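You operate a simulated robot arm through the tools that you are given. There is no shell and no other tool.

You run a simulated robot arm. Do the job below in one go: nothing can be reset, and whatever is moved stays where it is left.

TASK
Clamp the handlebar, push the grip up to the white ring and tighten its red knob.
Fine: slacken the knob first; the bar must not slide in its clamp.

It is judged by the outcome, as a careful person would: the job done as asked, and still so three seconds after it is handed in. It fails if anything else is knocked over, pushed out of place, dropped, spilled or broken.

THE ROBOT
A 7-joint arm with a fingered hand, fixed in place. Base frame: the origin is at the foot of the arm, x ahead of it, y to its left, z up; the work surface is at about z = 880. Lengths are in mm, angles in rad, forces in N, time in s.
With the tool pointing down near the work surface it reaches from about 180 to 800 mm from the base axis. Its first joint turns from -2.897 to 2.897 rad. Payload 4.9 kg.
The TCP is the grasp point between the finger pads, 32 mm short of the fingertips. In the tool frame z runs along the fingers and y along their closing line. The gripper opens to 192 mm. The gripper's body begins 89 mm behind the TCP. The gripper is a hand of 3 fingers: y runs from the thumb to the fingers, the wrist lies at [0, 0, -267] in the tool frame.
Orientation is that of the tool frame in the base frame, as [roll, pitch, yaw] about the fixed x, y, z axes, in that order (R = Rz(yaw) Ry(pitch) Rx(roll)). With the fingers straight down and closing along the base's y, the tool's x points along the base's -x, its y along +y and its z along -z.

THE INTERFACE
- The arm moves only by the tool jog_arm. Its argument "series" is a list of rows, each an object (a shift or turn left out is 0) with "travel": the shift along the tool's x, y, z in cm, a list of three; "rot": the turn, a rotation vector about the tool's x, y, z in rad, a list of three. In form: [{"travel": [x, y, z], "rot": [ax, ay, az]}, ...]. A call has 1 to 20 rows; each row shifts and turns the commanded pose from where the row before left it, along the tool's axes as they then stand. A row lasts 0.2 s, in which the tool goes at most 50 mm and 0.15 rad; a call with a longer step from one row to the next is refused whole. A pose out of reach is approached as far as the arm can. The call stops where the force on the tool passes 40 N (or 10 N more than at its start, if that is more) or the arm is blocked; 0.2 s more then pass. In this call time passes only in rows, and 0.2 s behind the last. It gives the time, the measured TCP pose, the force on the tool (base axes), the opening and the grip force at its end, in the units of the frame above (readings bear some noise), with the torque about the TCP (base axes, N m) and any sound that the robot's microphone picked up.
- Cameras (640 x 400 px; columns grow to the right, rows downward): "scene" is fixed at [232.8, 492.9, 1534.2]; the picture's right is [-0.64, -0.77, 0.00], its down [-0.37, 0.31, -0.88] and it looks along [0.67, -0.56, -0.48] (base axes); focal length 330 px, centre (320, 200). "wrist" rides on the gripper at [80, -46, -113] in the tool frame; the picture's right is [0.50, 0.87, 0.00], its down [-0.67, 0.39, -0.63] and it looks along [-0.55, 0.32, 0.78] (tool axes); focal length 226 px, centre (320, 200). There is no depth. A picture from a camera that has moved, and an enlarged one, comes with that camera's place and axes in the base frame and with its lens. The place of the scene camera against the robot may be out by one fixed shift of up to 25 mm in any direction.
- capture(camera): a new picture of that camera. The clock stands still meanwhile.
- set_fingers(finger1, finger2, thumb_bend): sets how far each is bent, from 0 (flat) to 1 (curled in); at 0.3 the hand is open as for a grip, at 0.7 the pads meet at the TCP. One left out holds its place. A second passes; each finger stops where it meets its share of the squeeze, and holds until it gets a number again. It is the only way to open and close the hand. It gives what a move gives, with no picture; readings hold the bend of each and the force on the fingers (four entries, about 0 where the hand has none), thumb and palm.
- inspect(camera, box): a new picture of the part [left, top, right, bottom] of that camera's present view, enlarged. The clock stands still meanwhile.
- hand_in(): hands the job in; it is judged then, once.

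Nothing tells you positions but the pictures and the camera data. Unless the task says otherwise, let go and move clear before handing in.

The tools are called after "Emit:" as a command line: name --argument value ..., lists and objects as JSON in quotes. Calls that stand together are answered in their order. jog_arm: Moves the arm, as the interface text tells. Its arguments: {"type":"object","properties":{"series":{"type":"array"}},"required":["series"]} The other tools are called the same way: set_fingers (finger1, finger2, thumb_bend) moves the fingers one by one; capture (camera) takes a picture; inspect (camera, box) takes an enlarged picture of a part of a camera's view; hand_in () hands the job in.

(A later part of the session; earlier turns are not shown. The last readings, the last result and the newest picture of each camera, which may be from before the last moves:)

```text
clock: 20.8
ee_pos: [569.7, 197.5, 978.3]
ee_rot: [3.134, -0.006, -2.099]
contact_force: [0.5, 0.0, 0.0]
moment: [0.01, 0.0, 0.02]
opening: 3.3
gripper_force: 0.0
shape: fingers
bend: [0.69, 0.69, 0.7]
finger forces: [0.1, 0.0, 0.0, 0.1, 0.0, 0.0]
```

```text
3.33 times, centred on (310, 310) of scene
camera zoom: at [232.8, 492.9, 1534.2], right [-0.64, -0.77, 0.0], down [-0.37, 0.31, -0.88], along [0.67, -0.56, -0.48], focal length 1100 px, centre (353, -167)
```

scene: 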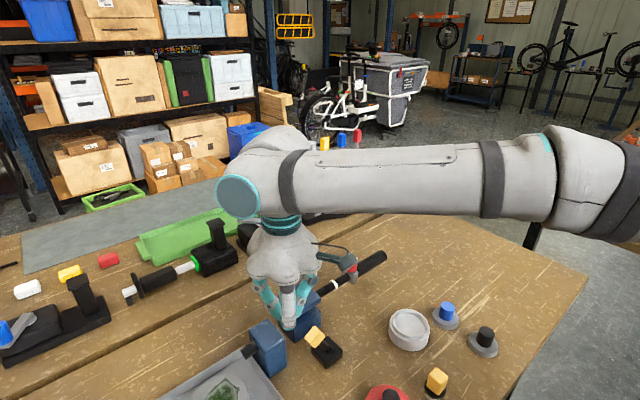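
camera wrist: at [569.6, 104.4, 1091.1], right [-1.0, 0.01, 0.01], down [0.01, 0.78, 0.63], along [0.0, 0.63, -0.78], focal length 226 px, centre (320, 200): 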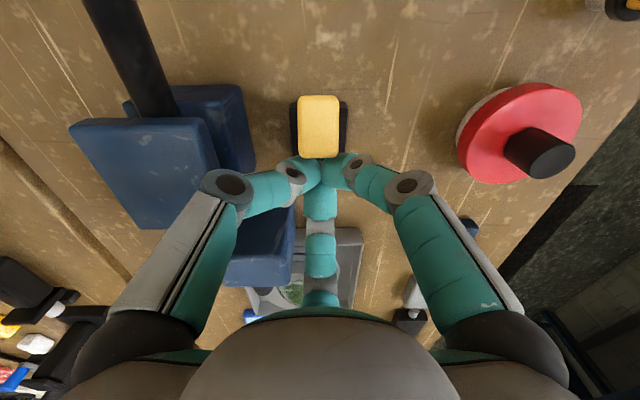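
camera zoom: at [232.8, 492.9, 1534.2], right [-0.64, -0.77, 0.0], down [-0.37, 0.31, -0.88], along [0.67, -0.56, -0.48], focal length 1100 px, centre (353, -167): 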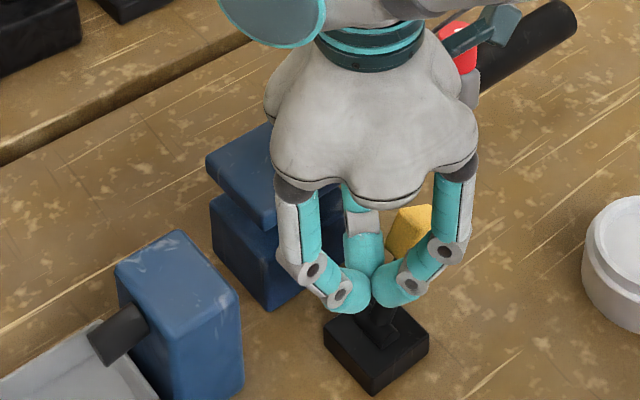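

The lever has passed centre and now leans about 26° toward −y. I'll push a little further to check that it's against its stop.

Emit:
jog_arm --series '[{"travel": [0.6, -0.35, 0.1]}, {"travel": [0.6, -0.35, 0.1]}, {"travel": [0.6, -0.35, 0.1]}, {"travel": [0.6, -0.35, 0.1]}]'

Emit:
capture --camera "wrist"

Emit:
inspect --camera "scene" --box '[230, 250, 390, 370]'

```text
clock: 21.5
ee_pos: [570.1, 189.6, 980.0]
ee_rot: [3.136, 0.011, -2.097]
contact_force: [-3.5, 12.9, 2.8]
moment: [0.21, 0.07, 0.03]
opening: 1.6
gripper_force: 9.4
shape: fingers
bend: [0.69, 0.69, 0.72]
finger forces: [4.8, 0.0, 0.0, 0.1, 13.8, 0.0]
stopped in row 3: the force on the tool passed its limit at 44 N (the readings are from after the stop); the commanded pose is now the measured one
```

```text
taken
camera wrist: at [570.2, 94.5, 1091.2], right [-1.0, 0.0, 0.0], down [0.0, 0.77, 0.64], along [0.0, 0.64, -0.77], focal length 226 px, centre (320, 200)
```

wrist: 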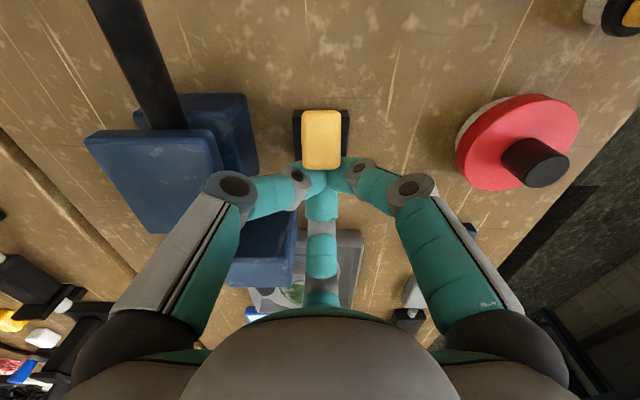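

```text
3.33 times, centred on (310, 310) of scene
camera zoom: at [232.8, 492.9, 1534.2], right [-0.64, -0.77, 0.0], down [-0.37, 0.31, -0.88], along [0.67, -0.56, -0.48], focal length 1100 px, centre (353, -167)
```

zoom: 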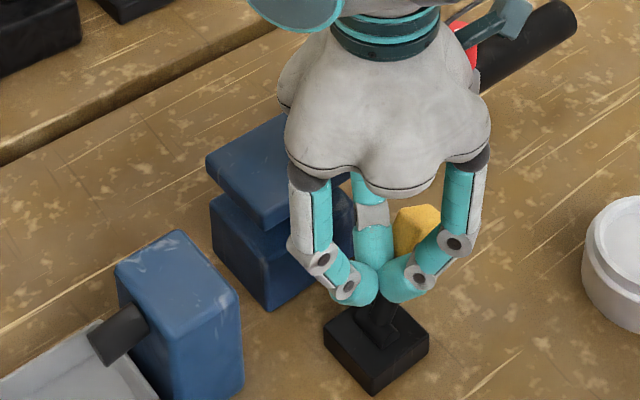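

The lever is firmly against its far stop. I'll back off, rise, and go back to the earlier viewpoint to see whether the jaw has moved.

Emit:
jog_arm --series '[{"travel": [-1.0, 0.6, 0]}, {"travel": [-1.2, 0.7, 0]}, {"travel": [0, 0, -4]}, {"travel": [0, 0, -4]}, {"travel": [0, 0, -4]}, {"travel": [0, 0, -4.5]}]'

Emit:
set_fingers --finger1 0.3 --finger2 0.3 --thumb_bend 0.3

```text
clock: 22.9
ee_pos: [570.5, 210.9, 1146.2]
ee_rot: [3.136, 0.008, -2.098]
contact_force: [0.3, 0.6, -1.1]
moment: [-0.03, 0.03, 0.0]
opening: 3.2
gripper_force: 0.1
shape: fingers
bend: [0.69, 0.69, 0.7]
finger forces: [0.0, 0.0, 0.0, 0.1, 0.0, 0.0]
```

```text
clock: 23.9
ee_pos: [569.9, 210.7, 1144.5]
ee_rot: [3.136, 0.009, -2.098]
contact_force: [-0.1, 0.2, -0.7]
moment: [-0.02, -0.03, 0.0]
opening: 167.6
gripper_force: 0.2
shape: fingers
bend: [0.3, 0.3, 0.3]
finger forces: [0.0, 0.0, 0.0, 0.1, 0.0, 0.1]
```

Emit:
jog_arm --series '[{"travel": [2.25, -2.84, -0.13]}, {"travel": [2.25, -2.84, -0.13]}, {"travel": [2.25, -2.84, -0.13]}, {"travel": [2.25, -2.84, -0.13]}, {"travel": [2.25, -2.84, -0.13]}]'

Emit:
capture --camera "wrist"

Emit:
inspect --camera "wrist" --box '[270, 140, 380, 220]'

Emit:
inspect --camera "scene" --box '[265, 270, 345, 350]'

```text
clock: 25.1
ee_pos: [636.2, 41.5, 1149.3]
ee_rot: [3.136, 0.008, -2.098]
contact_force: [-0.8, 0.7, 0.8]
moment: [-0.01, 0.02, 0.0]
opening: 167.8
gripper_force: 0.2
shape: fingers
bend: [0.3, 0.3, 0.3]
finger forces: [0.0, 0.0, 0.0, 0.0, 0.1, 0.0]
```

```text
taken
camera wrist: at [636.4, -52.9, 1261.5], right [-1.0, 0.0, 0.0], down [0.0, 0.77, 0.64], along [0.0, 0.64, -0.77], focal length 226 px, centre (320, 200)
```

wrist: 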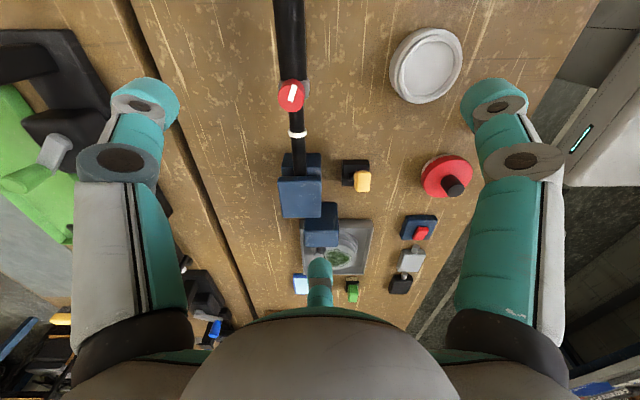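

```text
5.00 times, centred on (325, 180) of wrist
camera zoom: at [636.4, -52.9, 1261.5], right [-1.0, 0.0, 0.0], down [0.0, 0.77, 0.64], along [0.0, 0.64, -0.77], focal length 1130 px, centre (295, 300)
```

zoom: 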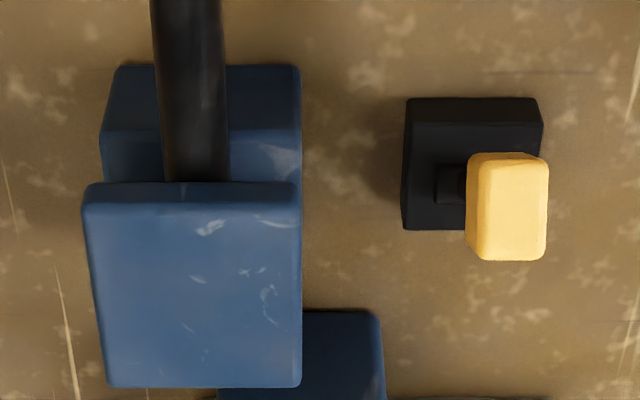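

```text
5.00 times, centred on (305, 310) of scene
camera zoom: at [232.8, 492.9, 1534.2], right [-0.64, -0.77, 0.0], down [-0.37, 0.31, -0.88], along [0.67, -0.56, -0.48], focal length 1650 px, centre (395, -350)
```

zoom: 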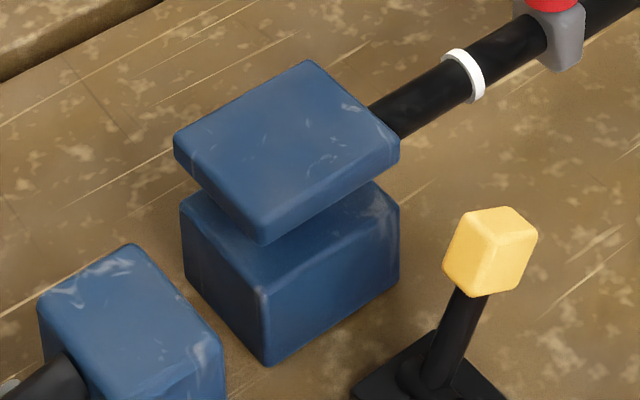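

The plate looks unchanged in the picture, so I need a low, close side view of the jaw gap to learn whether the lever clamps the bar. I'll move the camera low on the −x/−y side.

Emit:
jog_arm --series '[{"rot": [0, 0, 0.13]}, {"rot": [0, 0, 0.13]}, {"rot": [0, 0, 0.13]}, {"rot": [0, 0, 0.13]}, {"travel": [3.17, -1.1, 0]}, {"travel": [3.17, -1.1, 0]}, {"travel": [3.17, -1.1, 0]}, {"travel": [3.17, -1.1, 0]}, {"travel": [0, 0, 3.6]}, {"travel": [0, 0, 3.6]}, {"travel": [0, 0, 3.6]}, {"rot": [-0.0757, -0.129, 0]}, {"rot": [-0.0757, -0.129, 0]}, {"rot": [-0.0757, -0.129, 0]}, {"rot": [-0.0757, -0.129, 0]}]'

Emit:
capture --camera "wrist"

```text
clock: 28.3
ee_pos: [548.9, -57.9, 1041.0]
ee_rot: [2.797, 0.514, -2.71]
contact_force: [0.5, -0.3, -0.3]
moment: [-0.02, 0.03, -0.01]
opening: 167.9
gripper_force: 0.0
shape: fingers
bend: [0.3, 0.3, 0.3]
finger forces: [0.1, 0.1, 0.0, 0.0, 0.0, 0.0]
```

```text
taken
camera wrist: at [479.2, -181.0, 1080.5], right [-0.87, 0.5, 0.01], down [0.14, 0.23, 0.96], along [0.48, 0.83, -0.27], focal length 226 px, centre (320, 200)
```

wrist: 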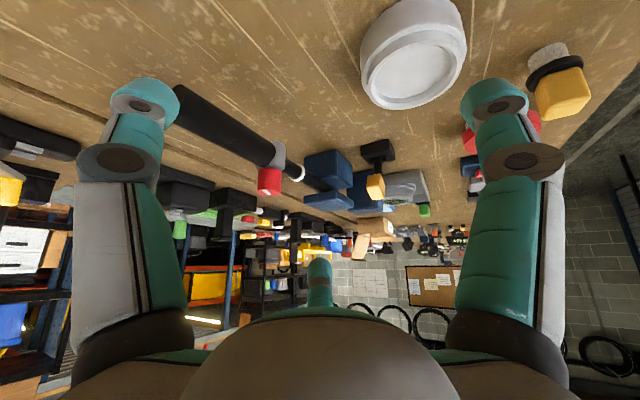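

Emit:
inspect --camera "wrist" --box '[280, 130, 400, 220]'

Emit:
inspect --camera "wrist" --box '[290, 145, 360, 215]'

Emit:
inspect --camera "wrist" --box '[160, 80, 320, 210]'

```text
4.44 times, centred on (340, 175) of wrist
camera zoom: at [479.2, -181.0, 1080.5], right [-0.87, 0.5, 0.01], down [0.14, 0.23, 0.96], along [0.48, 0.83, -0.27], focal length 1005 px, centre (231, 311)
```

zoom: 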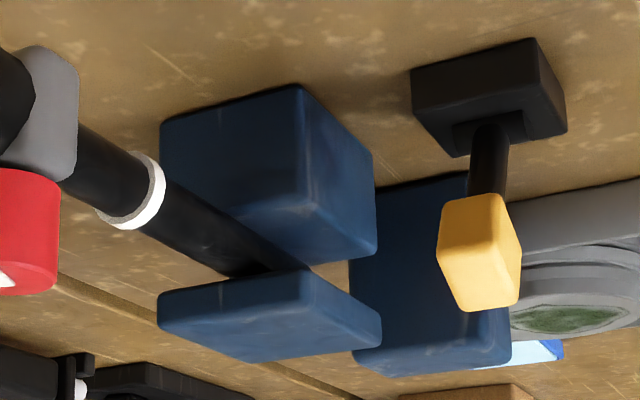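

```text
5.71 times, centred on (325, 180) of wrist
camera zoom: at [479.2, -181.0, 1080.5], right [-0.87, 0.5, 0.01], down [0.14, 0.23, 0.96], along [0.48, 0.83, -0.27], focal length 1292 px, centre (291, 314)
```

zoom: 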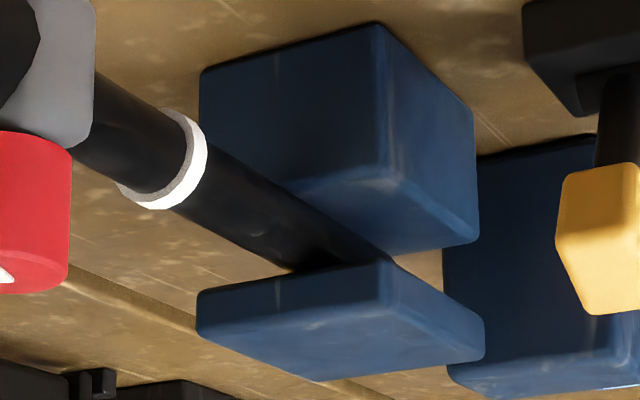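

```text
3.08 times, centred on (240, 145) of wrist
camera zoom: at [479.2, -181.0, 1080.5], right [-0.87, 0.5, 0.01], down [0.14, 0.23, 0.96], along [0.48, 0.83, -0.27], focal length 696 px, centre (566, 369)
```

zoom: 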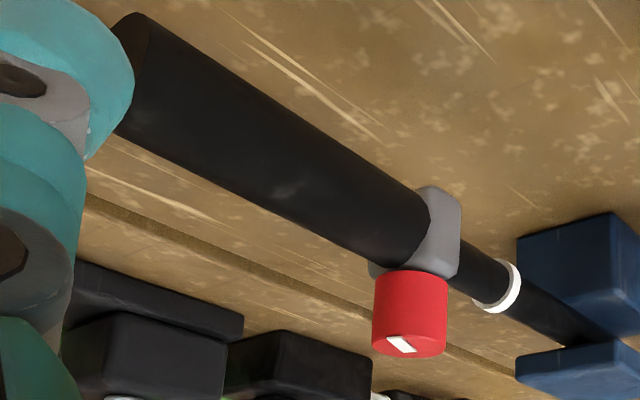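

The jaw plate seems to sit a few millimetres above the bar, and I can't yet tell whether the lever closed anything. I'll look closely at the other nearby fixtures before going on.

Emit:
inspect --camera "scene" --box '[225, 310, 305, 400]'

Emit:
inspect --camera "wrist" --box '[330, 130, 500, 250]'

Emit:
inspect --camera "scene" --box '[150, 330, 330, 400]'

Emit:
inspect --camera "scene" --box '[270, 270, 400, 380]'

```text
4.44 times, centred on (265, 355) of scene
camera zoom: at [232.8, 492.9, 1534.2], right [-0.64, -0.77, 0.0], down [-0.37, 0.31, -0.88], along [0.67, -0.56, -0.48], focal length 1466 px, centre (564, -489)
```

zoom: 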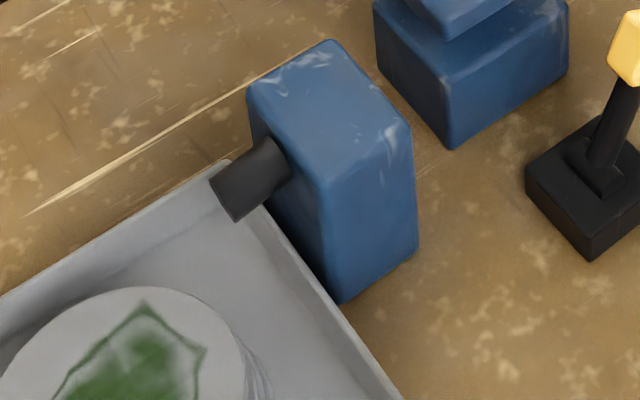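

```text
3.33 times, centred on (415, 190) of wrist
camera zoom: at [479.2, -181.0, 1080.5], right [-0.87, 0.5, 0.01], down [0.14, 0.23, 0.96], along [0.48, 0.83, -0.27], focal length 754 px, centre (3, 233)
```

zoom: 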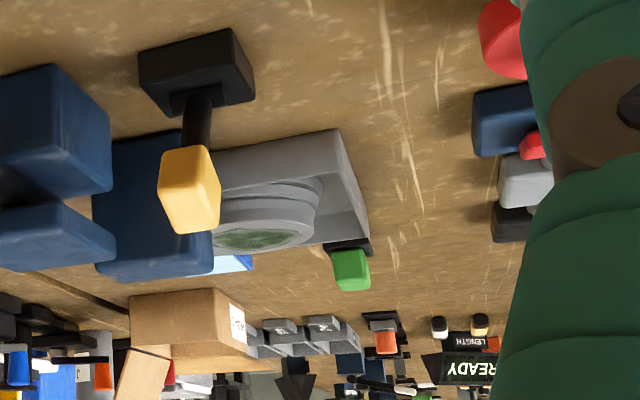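

```text
3.56 times, centred on (240, 365) of scene
camera zoom: at [232.8, 492.9, 1534.2], right [-0.64, -0.77, 0.0], down [-0.37, 0.31, -0.88], along [0.67, -0.56, -0.48], focal length 1173 px, centre (604, -387)
```

zoom: 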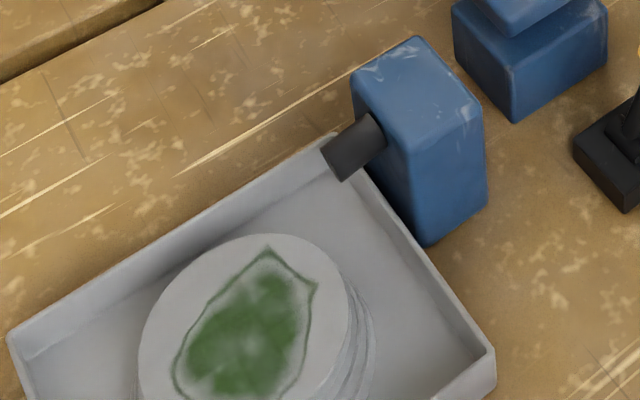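

```text
3.64 times, centred on (335, 325) of scene
camera zoom: at [232.8, 492.9, 1534.2], right [-0.64, -0.77, 0.0], down [-0.37, 0.31, -0.88], along [0.67, -0.56, -0.48], focal length 1200 px, centre (266, -254)
```

zoom: 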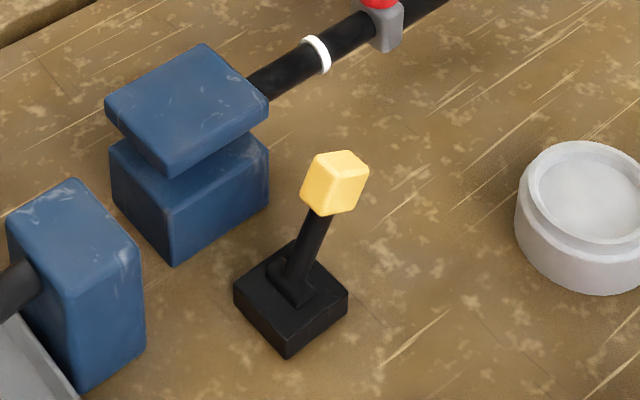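

No label or visible link explains the clamp yet. I'll rise, level the tool, and look at the controls on the near left side of the bench to rule them in or out.

Emit:
jog_arm --series '[{"rot": [0.0757, 0.129, 0]}, {"rot": [0.0757, 0.129, 0]}, {"rot": [0.0757, 0.129, 0]}, {"rot": [0.0757, 0.129, 0]}, {"travel": [0, 0, -3]}, {"travel": [0, 0, -3]}, {"rot": [0, 0, 0.13]}, {"rot": [0, 0, 0.13]}, {"rot": [0, 0, 0.13]}, {"rot": [0, 0, 0.13]}]'

```text
clock: 30.5
ee_pos: [549.5, -59.0, 1100.0]
ee_rot: [3.131, -0.001, -3.14]
contact_force: [-0.1, -0.3, -0.4]
moment: [0.0, -0.02, 0.0]
opening: 167.7
gripper_force: 0.3
shape: fingers
bend: [0.3, 0.3, 0.3]
finger forces: [0.0, 0.0, 0.0, 0.1, 0.0, 0.0]
```

Emit:
jog_arm --series '[{"travel": [2.3, 3.55, 0]}, {"travel": [2.3, 3.55, 0]}, {"travel": [2.3, 3.55, 0]}, {"travel": [2.3, 3.55, 0]}, {"travel": [2.3, 3.55, 0]}, {"travel": [2.3, 3.55, 0]}, {"travel": [2.3, 3.55, 0]}, {"travel": [2.3, 3.55, 0]}]'

Emit:
capture --camera "wrist"

Emit:
inspect --camera "wrist" --box '[170, 0, 470, 260]'

```text
clock: 32.3
ee_pos: [364.5, 225.3, 1103.3]
ee_rot: [3.132, 0.0, -3.14]
contact_force: [0.5, -0.1, -0.3]
moment: [-0.06, -0.01, 0.0]
opening: 167.8
gripper_force: 0.1
shape: fingers
bend: [0.3, 0.3, 0.3]
finger forces: [0.1, 0.1, 0.0, 0.0, 0.1, 0.1]
```

```text
taken
camera wrist: at [284.2, 177.1, 1215.4], right [-0.5, 0.86, 0.01], down [0.67, 0.38, 0.64], along [0.55, 0.33, -0.77], focal length 226 px, centre (320, 200)
```

wrist: 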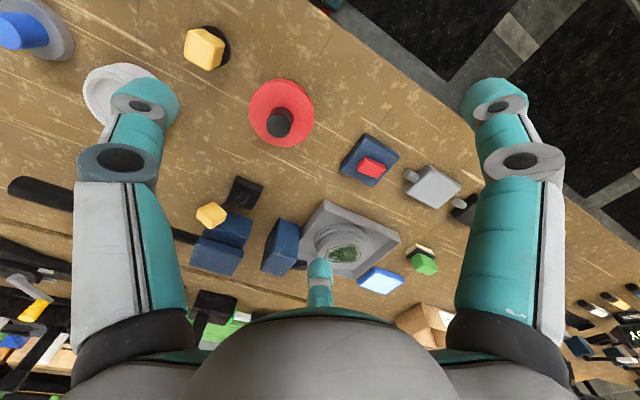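

```text
1.54 times, centred on (320, 130) of wrist
camera zoom: at [284.2, 177.1, 1215.4], right [-0.5, 0.86, 0.01], down [0.67, 0.38, 0.64], along [0.55, 0.33, -0.77], focal length 348 px, centre (320, 308)
```

zoom: 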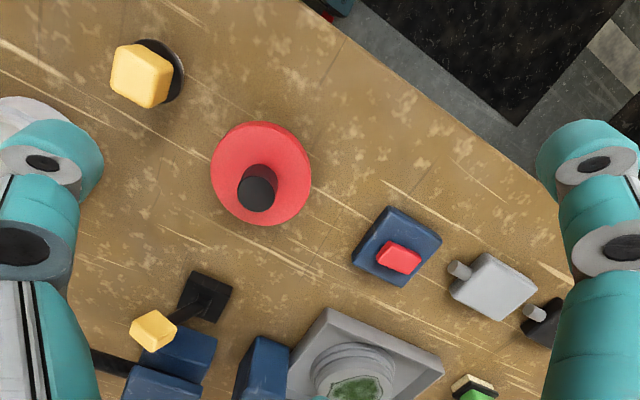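

Emit:
inspect --camera "wrist" --box '[320, 120, 480, 240]'

Emit:
inspect --camera "wrist" --box '[170, 10, 330, 150]'

Emit:
inspect --camera "wrist" --box '[180, 170, 320, 290]'

Emit:
inspect --camera "wrist" --box '[340, 230, 460, 310]'

```text
3.33 times, centred on (400, 180) of wrist
camera zoom: at [284.2, 177.1, 1215.4], right [-0.5, 0.86, 0.01], down [0.67, 0.38, 0.64], along [0.55, 0.33, -0.77], focal length 754 px, centre (53, 267)
```

zoom: 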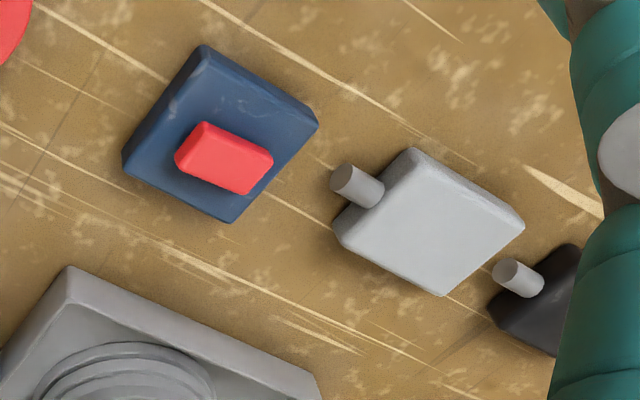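

```text
2.86 times, centred on (250, 80) of wrist
camera zoom: at [284.2, 177.1, 1215.4], right [-0.5, 0.86, 0.01], down [0.67, 0.38, 0.64], along [0.55, 0.33, -0.77], focal length 646 px, centre (520, 543)
```

zoom: 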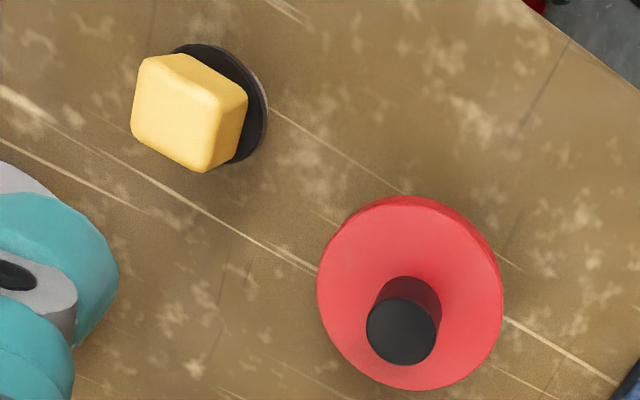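

```text
3.33 times, centred on (250, 230) of wrist
camera zoom: at [284.2, 177.1, 1215.4], right [-0.5, 0.86, 0.01], down [0.67, 0.38, 0.64], along [0.55, 0.33, -0.77], focal length 754 px, centre (553, 100)
```

zoom: 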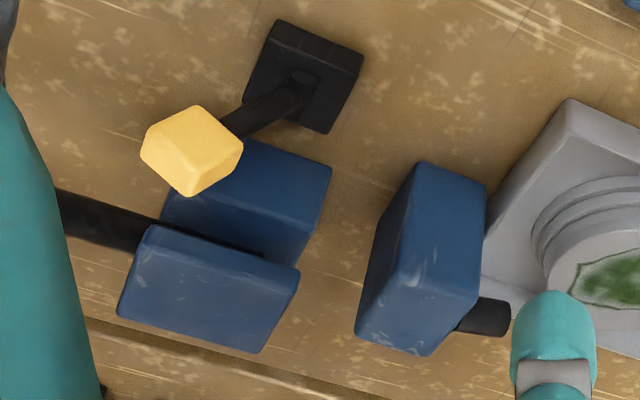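

```text
5.00 times, centred on (400, 270) of wrist
camera zoom: at [284.2, 177.1, 1215.4], right [-0.5, 0.86, 0.01], down [0.67, 0.38, 0.64], along [0.55, 0.33, -0.77], focal length 1130 px, centre (-80, -150)
```

zoom: 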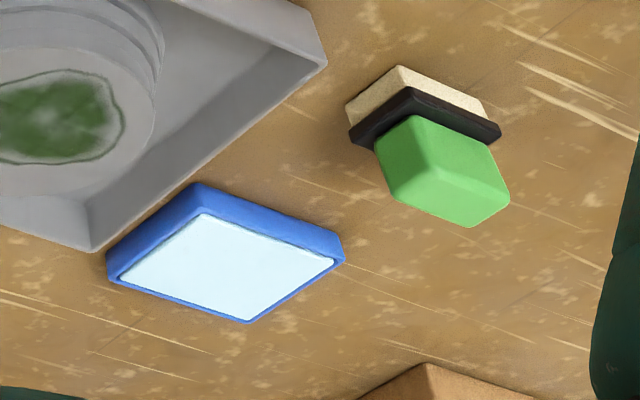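

Emit:
inspect --camera "scene" --box '[265, 270, 345, 350]'

Emit:
inspect --camera "scene" --box '[230, 240, 400, 370]'

```text
5.00 times, centred on (305, 310) of scene
camera zoom: at [232.8, 492.9, 1534.2], right [-0.64, -0.77, 0.0], down [-0.37, 0.31, -0.88], along [0.67, -0.56, -0.48], focal length 1650 px, centre (395, -350)
```

zoom: 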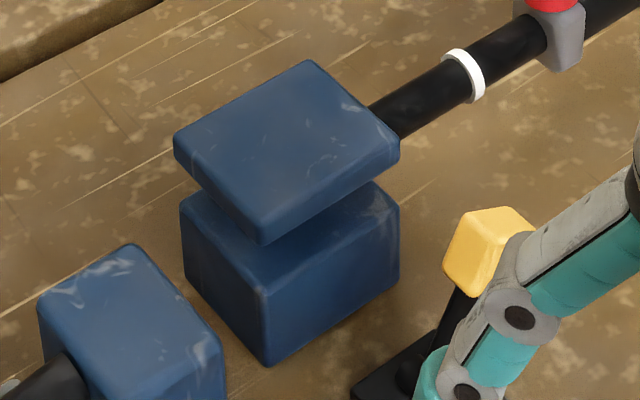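

```text
3.08 times, centred on (315, 305) of scene
camera zoom: at [232.8, 492.9, 1534.2], right [-0.64, -0.77, 0.0], down [-0.37, 0.31, -0.88], along [0.67, -0.56, -0.48], focal length 1015 px, centre (335, -123)
```

zoom: 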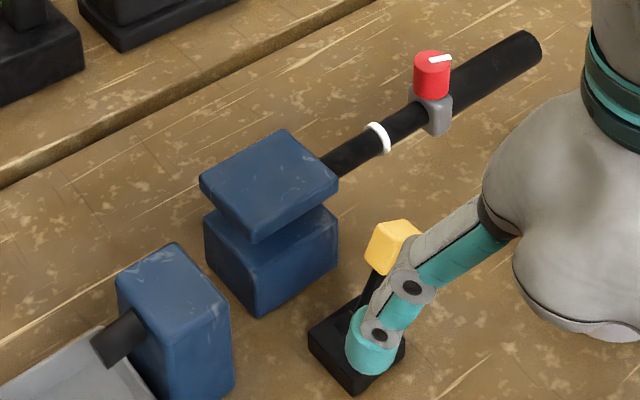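

I now take the yellow lever to be the clamp lever, since the other items look like unrelated tools. To check that the bar is held, I'll close the fingers, go to the free end of the grip, and press very gently toward +y.

Emit:
jog_arm --series '[{"travel": [-3.06, -3.75, 0]}, {"travel": [-3.06, -3.75, 0]}, {"travel": [-3.06, -3.75, 0]}, {"travel": [-3.06, -3.75, 0]}, {"travel": [-3.06, -3.75, 0]}, {"travel": [-3.06, -3.75, 0]}, {"travel": [-3.06, -3.75, 0]}, {"travel": [-3.06, -3.75, 0]}, {"travel": [-3.06, -3.75, 0]}, {"travel": [-3.06, -3.9, 0]}]'

Emit:
set_fingers --finger1 0.7 --finger2 0.7 --thumb_bend 0.7

Emit:
capture --camera "wrist"

Emit:
capture --camera "scene"

```text
clock: 34.5
ee_pos: [672.6, -151.7, 1100.7]
ee_rot: [3.131, 0.001, -3.137]
contact_force: [-0.4, 0.0, 1.7]
moment: [0.0, 0.03, -0.01]
opening: 168.3
gripper_force: 0.1
shape: fingers
bend: [0.3, 0.3, 0.3]
finger forces: [0.1, 0.0, 0.0, 0.0, 0.0, 0.1]
```

```text
clock: 35.5
ee_pos: [672.9, -150.8, 1099.3]
ee_rot: [3.13, 0.0, -3.139]
contact_force: [0.0, -0.1, -0.1]
moment: [0.02, -0.03, 0.02]
opening: 3.3
gripper_force: 0.1
shape: fingers
bend: [0.69, 0.69, 0.7]
finger forces: [0.1, 0.1, 0.0, 0.0, 0.0, 0.0]
```

```text
taken
camera wrist: at [592.4, -199.5, 1211.1], right [-0.5, 0.86, 0.01], down [0.67, 0.38, 0.64], along [0.55, 0.33, -0.77], focal length 226 px, centre (320, 200)
```

wrist: 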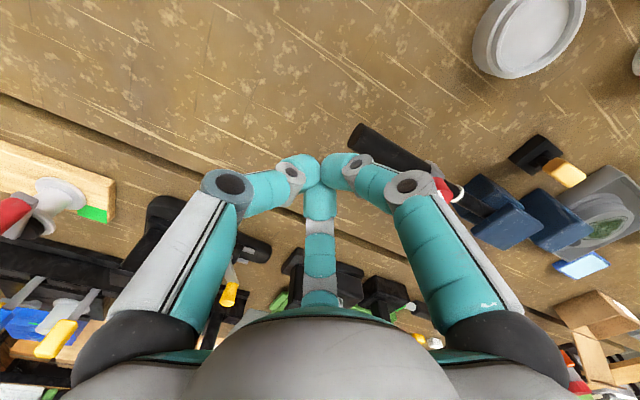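

```text
taken
```

scene: 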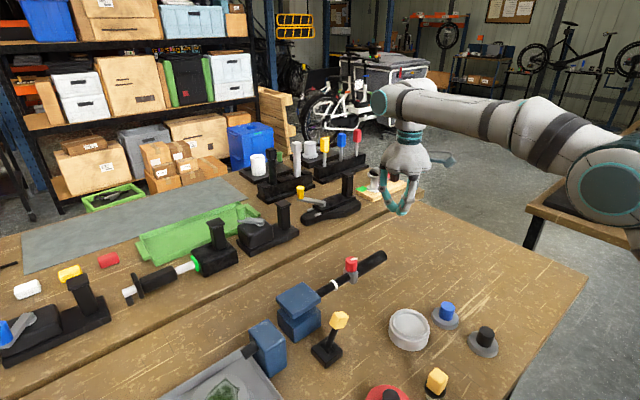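

The grip's free end is near y≈−95. I'll lower the closed fingers to bar height about 35 mm short of it.

Emit:
jog_arm --series '[{"travel": [0, 0, 3.4]}, {"travel": [0, 0, 3.4]}, {"travel": [0, 0, 3.4]}, {"travel": [0, 0, 3.2]}]'

Emit:
capture --camera "wrist"

Emit:
inspect --camera "scene" --box '[310, 180, 450, 310]'

```text
clock: 36.5
ee_pos: [672.5, -147.9, 965.8]
ee_rot: [3.131, 0.001, -3.139]
contact_force: [0.5, -0.2, 0.9]
moment: [0.01, -0.02, 0.05]
opening: 3.4
gripper_force: 0.1
shape: fingers
bend: [0.69, 0.69, 0.7]
finger forces: [0.0, 0.0, 0.0, 0.0, 0.0, 0.0]
```

```text
taken
camera wrist: at [592.2, -197.3, 1077.4], right [-0.5, 0.86, 0.01], down [0.67, 0.38, 0.64], along [0.55, 0.33, -0.77], focal length 226 px, centre (320, 200)
```

wrist: 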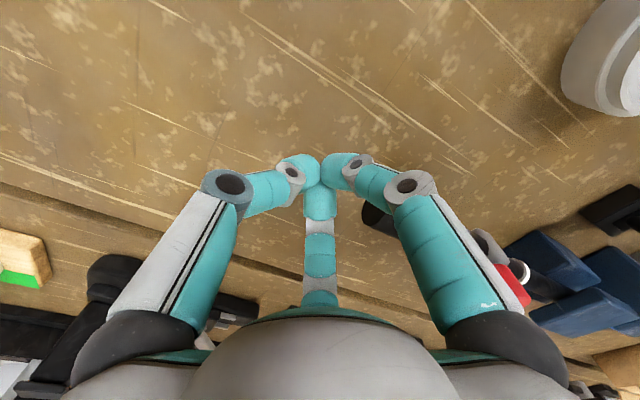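

```text
3.08 times, centred on (380, 245) of scene
camera zoom: at [232.8, 492.9, 1534.2], right [-0.64, -0.77, 0.0], down [-0.37, 0.31, -0.88], along [0.67, -0.56, -0.48], focal length 1015 px, centre (135, 62)
```

zoom: 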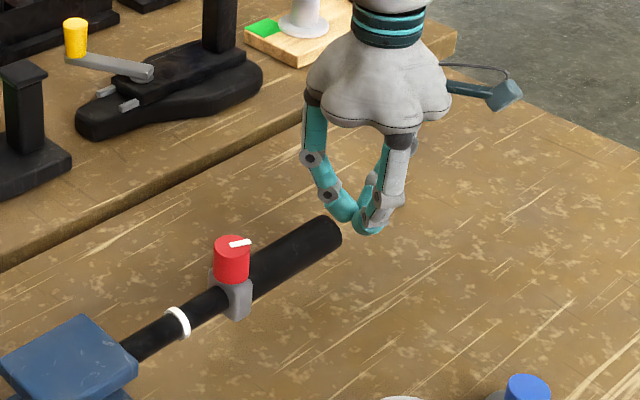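

Emit:
inspect --camera "scene" --box '[300, 250, 400, 310]'

Emit:
jog_arm --series '[{"travel": [0, 0.7, 0]}, {"travel": [0, 0.7, 0]}, {"travel": [0, 0.5, 0]}]'

```text
6.40 times, centred on (350, 280) of scene
camera zoom: at [232.8, 492.9, 1534.2], right [-0.64, -0.77, 0.0], down [-0.37, 0.31, -0.88], along [0.67, -0.56, -0.48], focal length 2112 px, centre (128, -312)
```

zoom: 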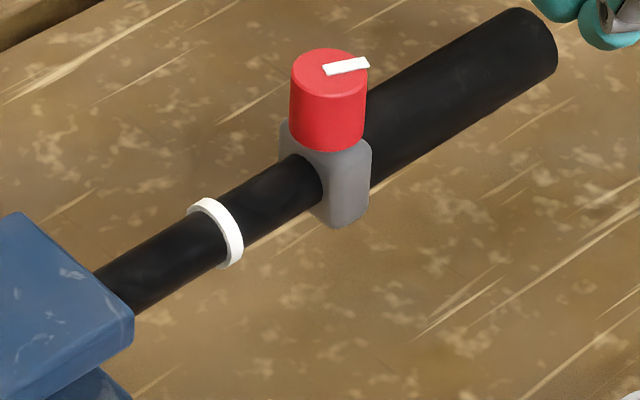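

```text
clock: 37.3
ee_pos: [671.7, -130.1, 967.4]
ee_rot: [3.131, 0.002, -3.138]
contact_force: [1.0, 0.6, 0.1]
moment: [0.01, 0.01, -0.03]
opening: 3.6
gripper_force: 0.1
shape: fingers
bend: [0.69, 0.69, 0.7]
finger forces: [0.0, 0.0, 0.1, 0.0, 0.1, 0.1]
```

Emit:
jog_arm --series '[{"travel": [0, 0.4, 0]}, {"travel": [0, 0.3, 0]}]'

Emit:
inspect --camera "scene" --box '[300, 240, 400, 310]'

```text
clock: 37.9
ee_pos: [671.4, -122.6, 965.1]
ee_rot: [3.132, -0.001, -3.139]
contact_force: [0.4, -0.2, 0.6]
moment: [0.04, 0.0, 0.03]
opening: 3.5
gripper_force: 0.1
shape: fingers
bend: [0.69, 0.69, 0.7]
finger forces: [0.0, 0.1, 0.0, 0.1, 0.0, 0.0]
```

```text
5.71 times, centred on (350, 275) of scene
camera zoom: at [232.8, 492.9, 1534.2], right [-0.64, -0.77, 0.0], down [-0.37, 0.31, -0.88], along [0.67, -0.56, -0.48], focal length 1885 px, centre (149, -229)
```

zoom: 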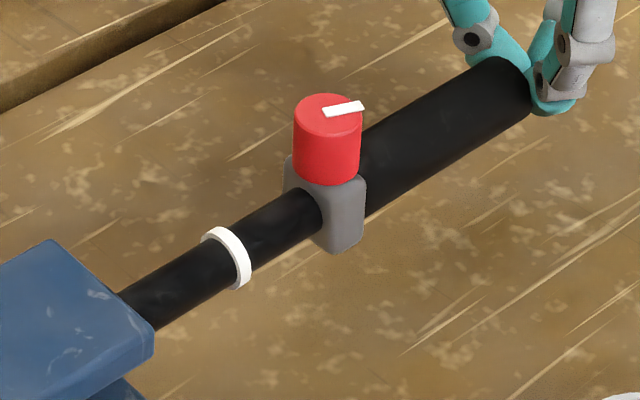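

Emit:
jog_arm --series '[{"travel": [0, 0.25, 0]}]'

Emit:
jog_arm --series '[{"travel": [0, 0.25, 0]}]'

Emit:
jog_arm --series '[{"travel": [0, 0.25, 0]}]'

```text
clock: 38.3
ee_pos: [670.6, -119.3, 966.0]
ee_rot: [3.13, -0.001, -3.138]
contact_force: [-0.4, -1.1, -0.4]
moment: [0.02, 0.04, -0.01]
opening: 3.5
gripper_force: 0.0
shape: fingers
bend: [0.7, 0.69, 0.7]
finger forces: [0.1, 0.1, 0.0, 0.0, 0.0, 0.0]
```

```text
clock: 38.7
ee_pos: [671.3, -118.6, 965.6]
ee_rot: [3.132, 0.0, -3.139]
contact_force: [0.0, -0.6, 0.3]
moment: [-0.01, -0.01, -0.01]
opening: 3.0
gripper_force: 1.3
shape: fingers
bend: [0.7, 0.7, 0.7]
finger forces: [1.5, 0.0, 0.0, 0.0, 0.0, 0.0]
```

```text
clock: 39.1
ee_pos: [671.3, -117.1, 965.5]
ee_rot: [3.131, -0.001, -3.138]
contact_force: [0.1, -2.4, 0.2]
moment: [-0.02, -0.04, -0.02]
opening: 2.6
gripper_force: 1.5
shape: fingers
bend: [0.7, 0.7, 0.7]
finger forces: [2.4, 1.3, 0.0, 0.0, 0.1, 0.1]
```

Contact has begun at about 2 N. I'll take another small step and check whether the bar moves.

Emit:
jog_arm --series '[{"travel": [0, 0.2, 0]}]'

Emit:
inspect --camera "scene" --box '[300, 250, 400, 310]'

```text
clock: 39.5
ee_pos: [670.6, -115.3, 964.6]
ee_rot: [3.131, 0.0, -3.137]
contact_force: [0.3, -2.8, 0.8]
moment: [-0.03, 0.01, -0.01]
opening: 2.5
gripper_force: 1.9
shape: fingers
bend: [0.7, 0.7, 0.7]
finger forces: [2.3, 1.4, 0.0, 0.0, 0.0, 0.1]
```

```text
6.40 times, centred on (350, 280) of scene
camera zoom: at [232.8, 492.9, 1534.2], right [-0.64, -0.77, 0.0], down [-0.37, 0.31, -0.88], along [0.67, -0.56, -0.48], focal length 2112 px, centre (128, -312)
```

zoom: 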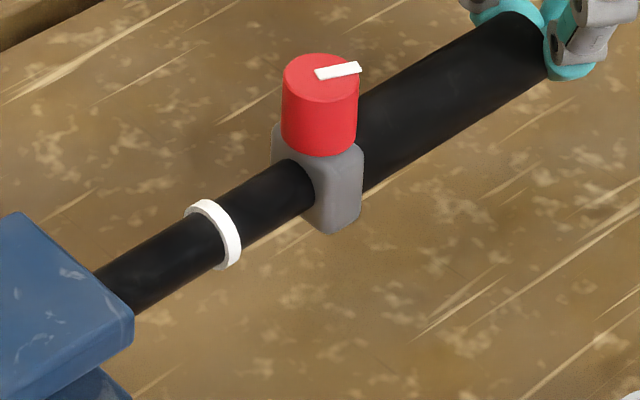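

Emit:
inspect --camera "scene" --box '[265, 270, 345, 350]'

Emit:
inspect --camera "scene" --box '[300, 250, 400, 310]'

```text
5.00 times, centred on (305, 310) of scene
camera zoom: at [232.8, 492.9, 1534.2], right [-0.64, -0.77, 0.0], down [-0.37, 0.31, -0.88], along [0.67, -0.56, -0.48], focal length 1650 px, centre (395, -350)
```

zoom: 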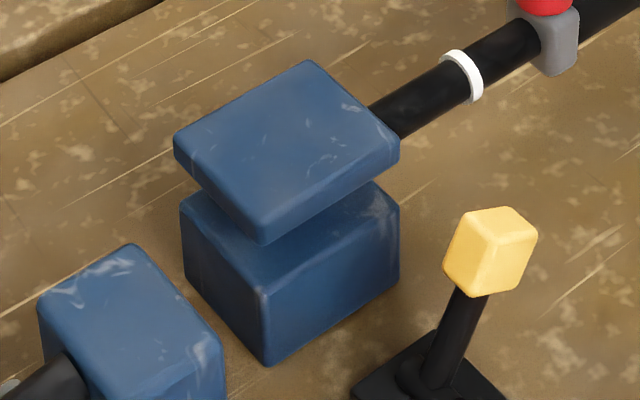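

```text
6.40 times, centred on (350, 280) of scene
camera zoom: at [232.8, 492.9, 1534.2], right [-0.64, -0.77, 0.0], down [-0.37, 0.31, -0.88], along [0.67, -0.56, -0.48], focal length 2112 px, centre (128, -312)
```

zoom: 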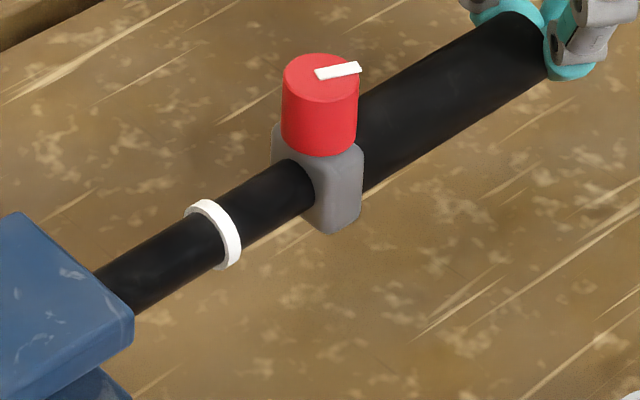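

The grip moved about 3–4 mm at under 3 N, and the ring may have shifted by under 1 mm. I'll back off right away and re-check.

Emit:
jog_arm --series '[{"travel": [0, -0.8, 0]}, {"travel": [0, -1.5, 0]}]'

Emit:
inspect --camera "scene" --box '[300, 250, 400, 310]'

Emit:
inspect --camera "scene" --box '[310, 260, 360, 300]'

```text
clock: 40.1
ee_pos: [670.0, -136.8, 965.7]
ee_rot: [3.131, -0.001, -3.135]
contact_force: [0.5, 0.7, 0.6]
moment: [0.02, 0.01, -0.01]
opening: 3.3
gripper_force: 0.1
shape: fingers
bend: [0.7, 0.7, 0.7]
finger forces: [0.1, 0.0, 0.0, 0.1, 0.0, 0.0]
```

```text
6.40 times, centred on (350, 280) of scene
camera zoom: at [232.8, 492.9, 1534.2], right [-0.64, -0.77, 0.0], down [-0.37, 0.31, -0.88], along [0.67, -0.56, -0.48], focal length 2112 px, centre (128, -312)
```

zoom: 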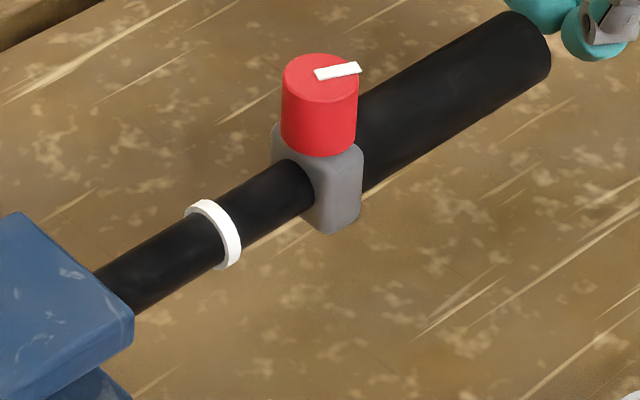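

```text
10.00 times, centred on (335, 280) of scene
camera zoom: at [232.8, 492.9, 1534.2], right [-0.64, -0.77, 0.0], down [-0.37, 0.31, -0.88], along [0.67, -0.56, -0.48], focal length 3300 px, centre (170, -600)
```

zoom: 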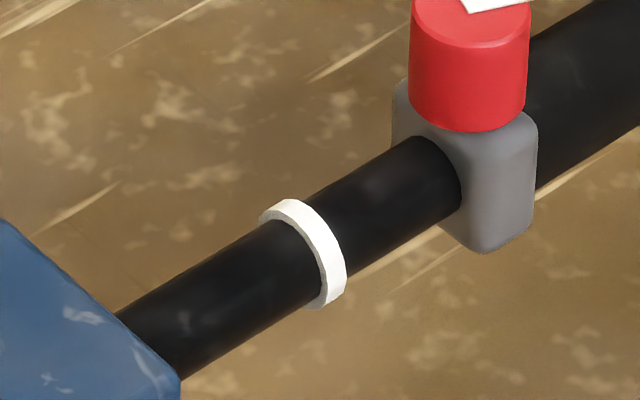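

The contact test is inconclusive, because slow joints may simply creep. I want a precise low-angle look at the jaw gap, so I'll rise, open the hand, and place the camera low facing the vise's −y face.

Emit:
jog_arm --series '[{"travel": [0, -0.5, -4.4]}, {"travel": [0, 0, -4.4]}, {"travel": [0, 0, -4.5]}]'

Emit:
set_fingers --finger1 0.3 --finger2 0.3 --thumb_bend 0.3

Emit:
jog_arm --series '[{"travel": [3.93, 2.7, 0]}, {"travel": [3.93, 2.7, 0]}, {"travel": [3.93, 2.7, 0]}, {"rot": [0, 0, -0.13]}, {"rot": [0, 0, -0.13]}, {"rot": [0, 0, -0.13]}, {"rot": [0, 0, -0.13]}, {"travel": [0, 0, 3.5]}, {"travel": [0, 0, 3.5]}, {"travel": [0, 0, 3.5]}, {"rot": [-0.0727, -0.125, 0]}, {"rot": [-0.0727, -0.125, 0]}, {"rot": [-0.0727, -0.125, 0]}, {"rot": [-0.0727, -0.125, 0]}, {"rot": [-0.0727, -0.125, 0]}]'

Emit:
capture --camera "wrist"

```text
clock: 40.9
ee_pos: [670.0, -144.0, 1096.9]
ee_rot: [3.131, -0.003, -3.139]
contact_force: [0.7, 0.5, 0.0]
moment: [0.0, -0.01, 0.01]
opening: 3.4
gripper_force: 0.0
shape: fingers
bend: [0.7, 0.7, 0.7]
finger forces: [0.0, 0.0, 0.1, 0.0, 0.0, 0.0]
```

```text
clock: 41.9
ee_pos: [670.3, -144.0, 1097.7]
ee_rot: [3.131, -0.002, -3.137]
contact_force: [0.5, 0.1, 0.2]
moment: [0.0, 0.0, 0.0]
opening: 167.4
gripper_force: 0.0
shape: fingers
bend: [0.3, 0.3, 0.3]
finger forces: [0.1, 0.0, 0.0, 0.0, 0.0, 0.0]
```

```text
clock: 45.1
ee_pos: [553.5, -62.1, 993.4]
ee_rot: [2.71, 0.616, -2.759]
contact_force: [0.2, -0.4, -0.4]
moment: [-0.02, 0.04, 0.03]
opening: 168.1
gripper_force: 0.1
shape: fingers
bend: [0.3, 0.3, 0.3]
finger forces: [0.0, 0.1, 0.1, 0.0, 0.0, 0.0]
```

```text
taken
camera wrist: at [481.7, -187.3, 1016.3], right [-0.87, 0.5, 0.01], down [0.08, 0.13, 0.99], along [0.49, 0.86, -0.15], focal length 226 px, centre (320, 200)
```

wrist: 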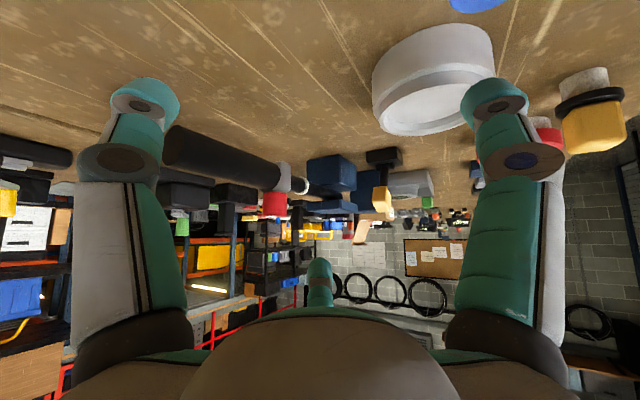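

Emit:
inspect --camera "wrist" --box '[285, 150, 365, 220]'

Emit:
inspect --camera "wrist" --box '[300, 175, 350, 220]'

Emit:
inspect --camera "wrist" --box '[240, 140, 420, 240]'

```text
5.71 times, centred on (325, 185) of wrist
camera zoom: at [481.7, -187.3, 1016.3], right [-0.87, 0.5, 0.01], down [0.08, 0.13, 0.99], along [0.49, 0.86, -0.15], focal length 1292 px, centre (291, 286)
```

zoom: 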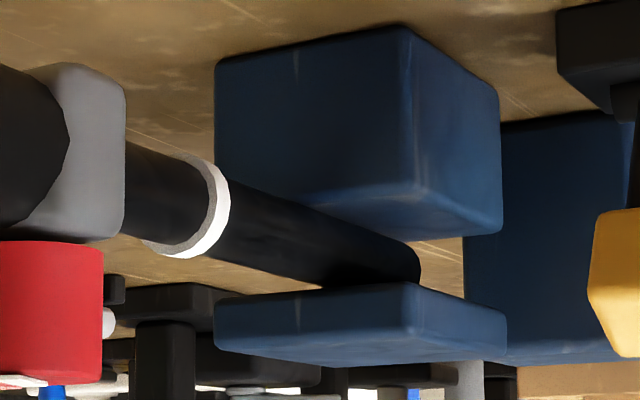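

```text
8.89 times, centred on (325, 198) of wrist
camera zoom: at [481.7, -187.3, 1016.3], right [-0.87, 0.5, 0.01], down [0.08, 0.13, 0.99], along [0.49, 0.86, -0.15], focal length 2009 px, centre (276, 222)
```

zoom: 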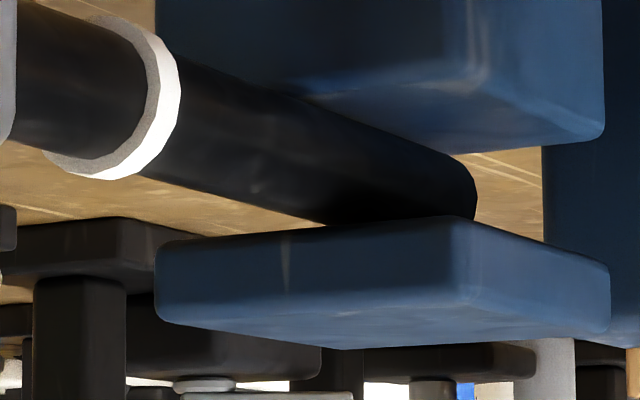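

```text
3.56 times, centred on (330, 190) of wrist
camera zoom: at [481.7, -187.3, 1016.3], right [-0.87, 0.5, 0.01], down [0.08, 0.13, 0.99], along [0.49, 0.86, -0.15], focal length 804 px, centre (284, 236)
```

zoom: 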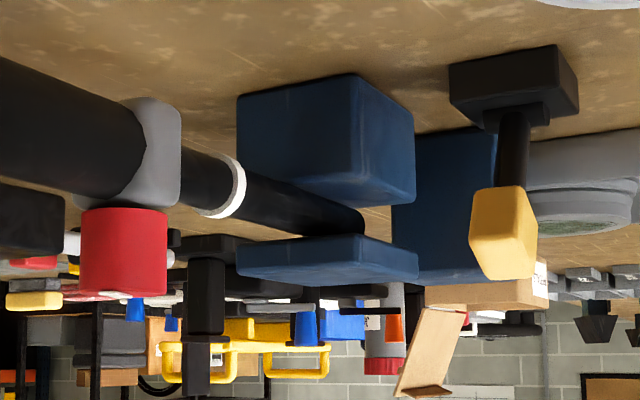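

This view shows the bar resting on the lower block with about 5 mm of space under the upper plate, so the jaw still looks open. I'll press gently down on the plate with closed fingertips to see whether it moves.

Emit:
jog_arm --series '[{"rot": [0.0727, 0.125, 0]}, {"rot": [0.0727, 0.125, 0]}, {"rot": [0.0727, 0.125, 0]}, {"rot": [0.0727, 0.125, 0]}, {"rot": [0.0727, 0.125, 0]}, {"travel": [0, 0, -3.5]}, {"travel": [0, 0, -3.5]}, {"travel": [0, 0, -3.5]}, {"travel": [-3.63, 2.53, 0]}, {"travel": [-3.63, 2.53, 0]}, {"travel": [-3.63, 2.53, 0]}, {"travel": [-3.63, 2.53, 0]}, {"travel": [-3.63, 2.53, 0]}, {"travel": [-3.63, 2.53, 0]}]'

Emit:
set_fingers --finger1 0.7 --finger2 0.7 --thumb_bend 0.7

Emit:
capture --camera "wrist"

```text
clock: 48.1
ee_pos: [666.7, 179.2, 1103.5]
ee_rot: [3.133, 0.007, -2.619]
contact_force: [1.3, -0.2, 1.4]
moment: [-0.01, 0.04, -0.02]
opening: 167.9
gripper_force: 0.0
shape: fingers
bend: [0.3, 0.3, 0.3]
finger forces: [0.1, 0.1, 0.0, 0.0, 0.0, 0.1]
```

```text
clock: 49.1
ee_pos: [665.1, 177.9, 1101.7]
ee_rot: [3.134, 0.005, -2.619]
contact_force: [0.2, 0.5, -0.2]
moment: [0.01, 0.0, -0.01]
opening: 3.7
gripper_force: 0.0
shape: fingers
bend: [0.69, 0.69, 0.7]
finger forces: [0.1, 0.0, 0.1, 0.1, 0.0, 0.0]
```

```text
taken
camera wrist: at [619.4, 96.1, 1213.6], right [-0.87, 0.5, 0.0], down [0.39, 0.67, 0.64], along [0.32, 0.55, -0.77], focal length 226 px, centre (320, 200)
```

wrist: 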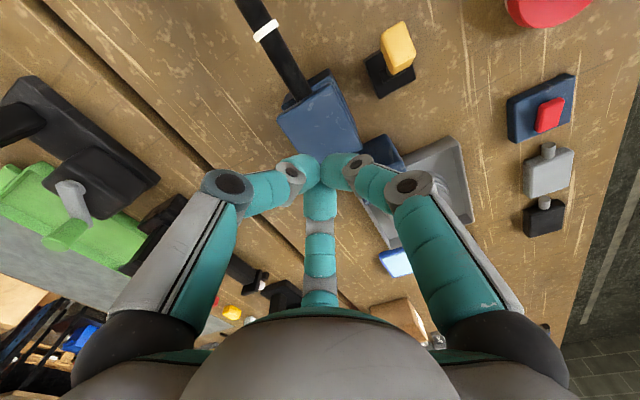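

I'm centred over the plate. I'll descend to just above it, then press in small steps.

Emit:
jog_arm --series '[{"travel": [0, 0, 4.0]}, {"travel": [0, 0, 4.0]}, {"travel": [0, 0, 0.8]}]'

Emit:
jog_arm --series '[{"travel": [0, 0, 0.5]}, {"travel": [0, 0, 0.4]}]'

Emit:
inspect --camera "scene" --box '[250, 230, 350, 330]'

```text
clock: 49.9
ee_pos: [664.9, 178.9, 1011.6]
ee_rot: [3.132, 0.006, -2.617]
contact_force: [0.7, -0.3, -0.5]
moment: [0.0, -0.03, 0.02]
opening: 3.3
gripper_force: 0.2
shape: fingers
bend: [0.69, 0.69, 0.7]
finger forces: [0.0, 0.0, 0.0, 0.1, 0.1, 0.0]
```

```text
clock: 50.5
ee_pos: [665.9, 179.1, 1007.9]
ee_rot: [3.133, 0.01, -2.618]
contact_force: [-3.1, -1.9, 15.4]
moment: [-0.12, 0.15, -0.04]
opening: 2.7
gripper_force: 10.4
shape: fingers
bend: [0.7, 0.7, 0.7]
finger forces: [8.7, 4.5, 0.0, 0.0, 7.7, 0.0]
```

```text
4.00 times, centred on (300, 280) of scene
camera zoom: at [232.8, 492.9, 1534.2], right [-0.64, -0.77, 0.0], down [-0.37, 0.31, -0.88], along [0.67, -0.56, -0.48], focal length 1320 px, centre (400, -120)
```

zoom: 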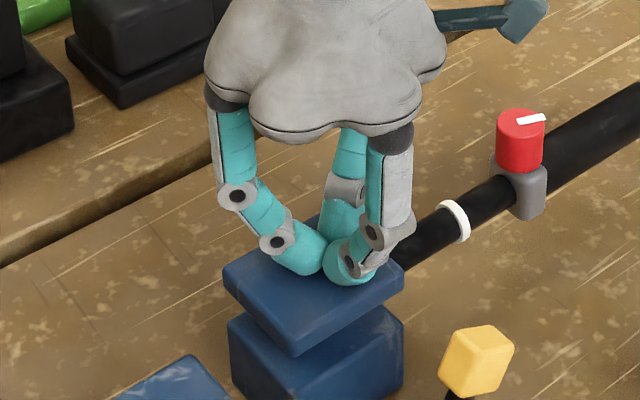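

Emit:
jog_arm --series '[{"travel": [0, 0, 0.3]}, {"travel": [0, 0, 0.3]}]'

Emit:
inspect --camera "scene" --box '[250, 230, 350, 330]'

```text
clock: 51.1
ee_pos: [669.8, 180.2, 1008.1]
ee_rot: [3.136, 0.019, -2.618]
contact_force: [-0.6, 0.5, 6.5]
moment: [-0.03, 0.03, 0.0]
opening: 2.7
gripper_force: 4.4
shape: fingers
bend: [0.7, 0.7, 0.7]
finger forces: [4.6, 1.7, 0.1, 0.0, 3.0, 0.0]
stopped in row 2: the force on the tool passed its limit at 43 N (the readings are from after the stop); the commanded pose is now the measured one
```

```text
4.00 times, centred on (300, 280) of scene
camera zoom: at [232.8, 492.9, 1534.2], right [-0.64, -0.77, 0.0], down [-0.37, 0.31, -0.88], along [0.67, -0.56, -0.48], focal length 1320 px, centre (400, -120)
```

zoom: 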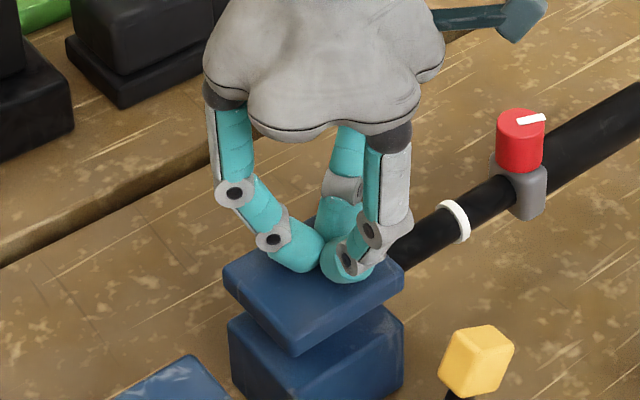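

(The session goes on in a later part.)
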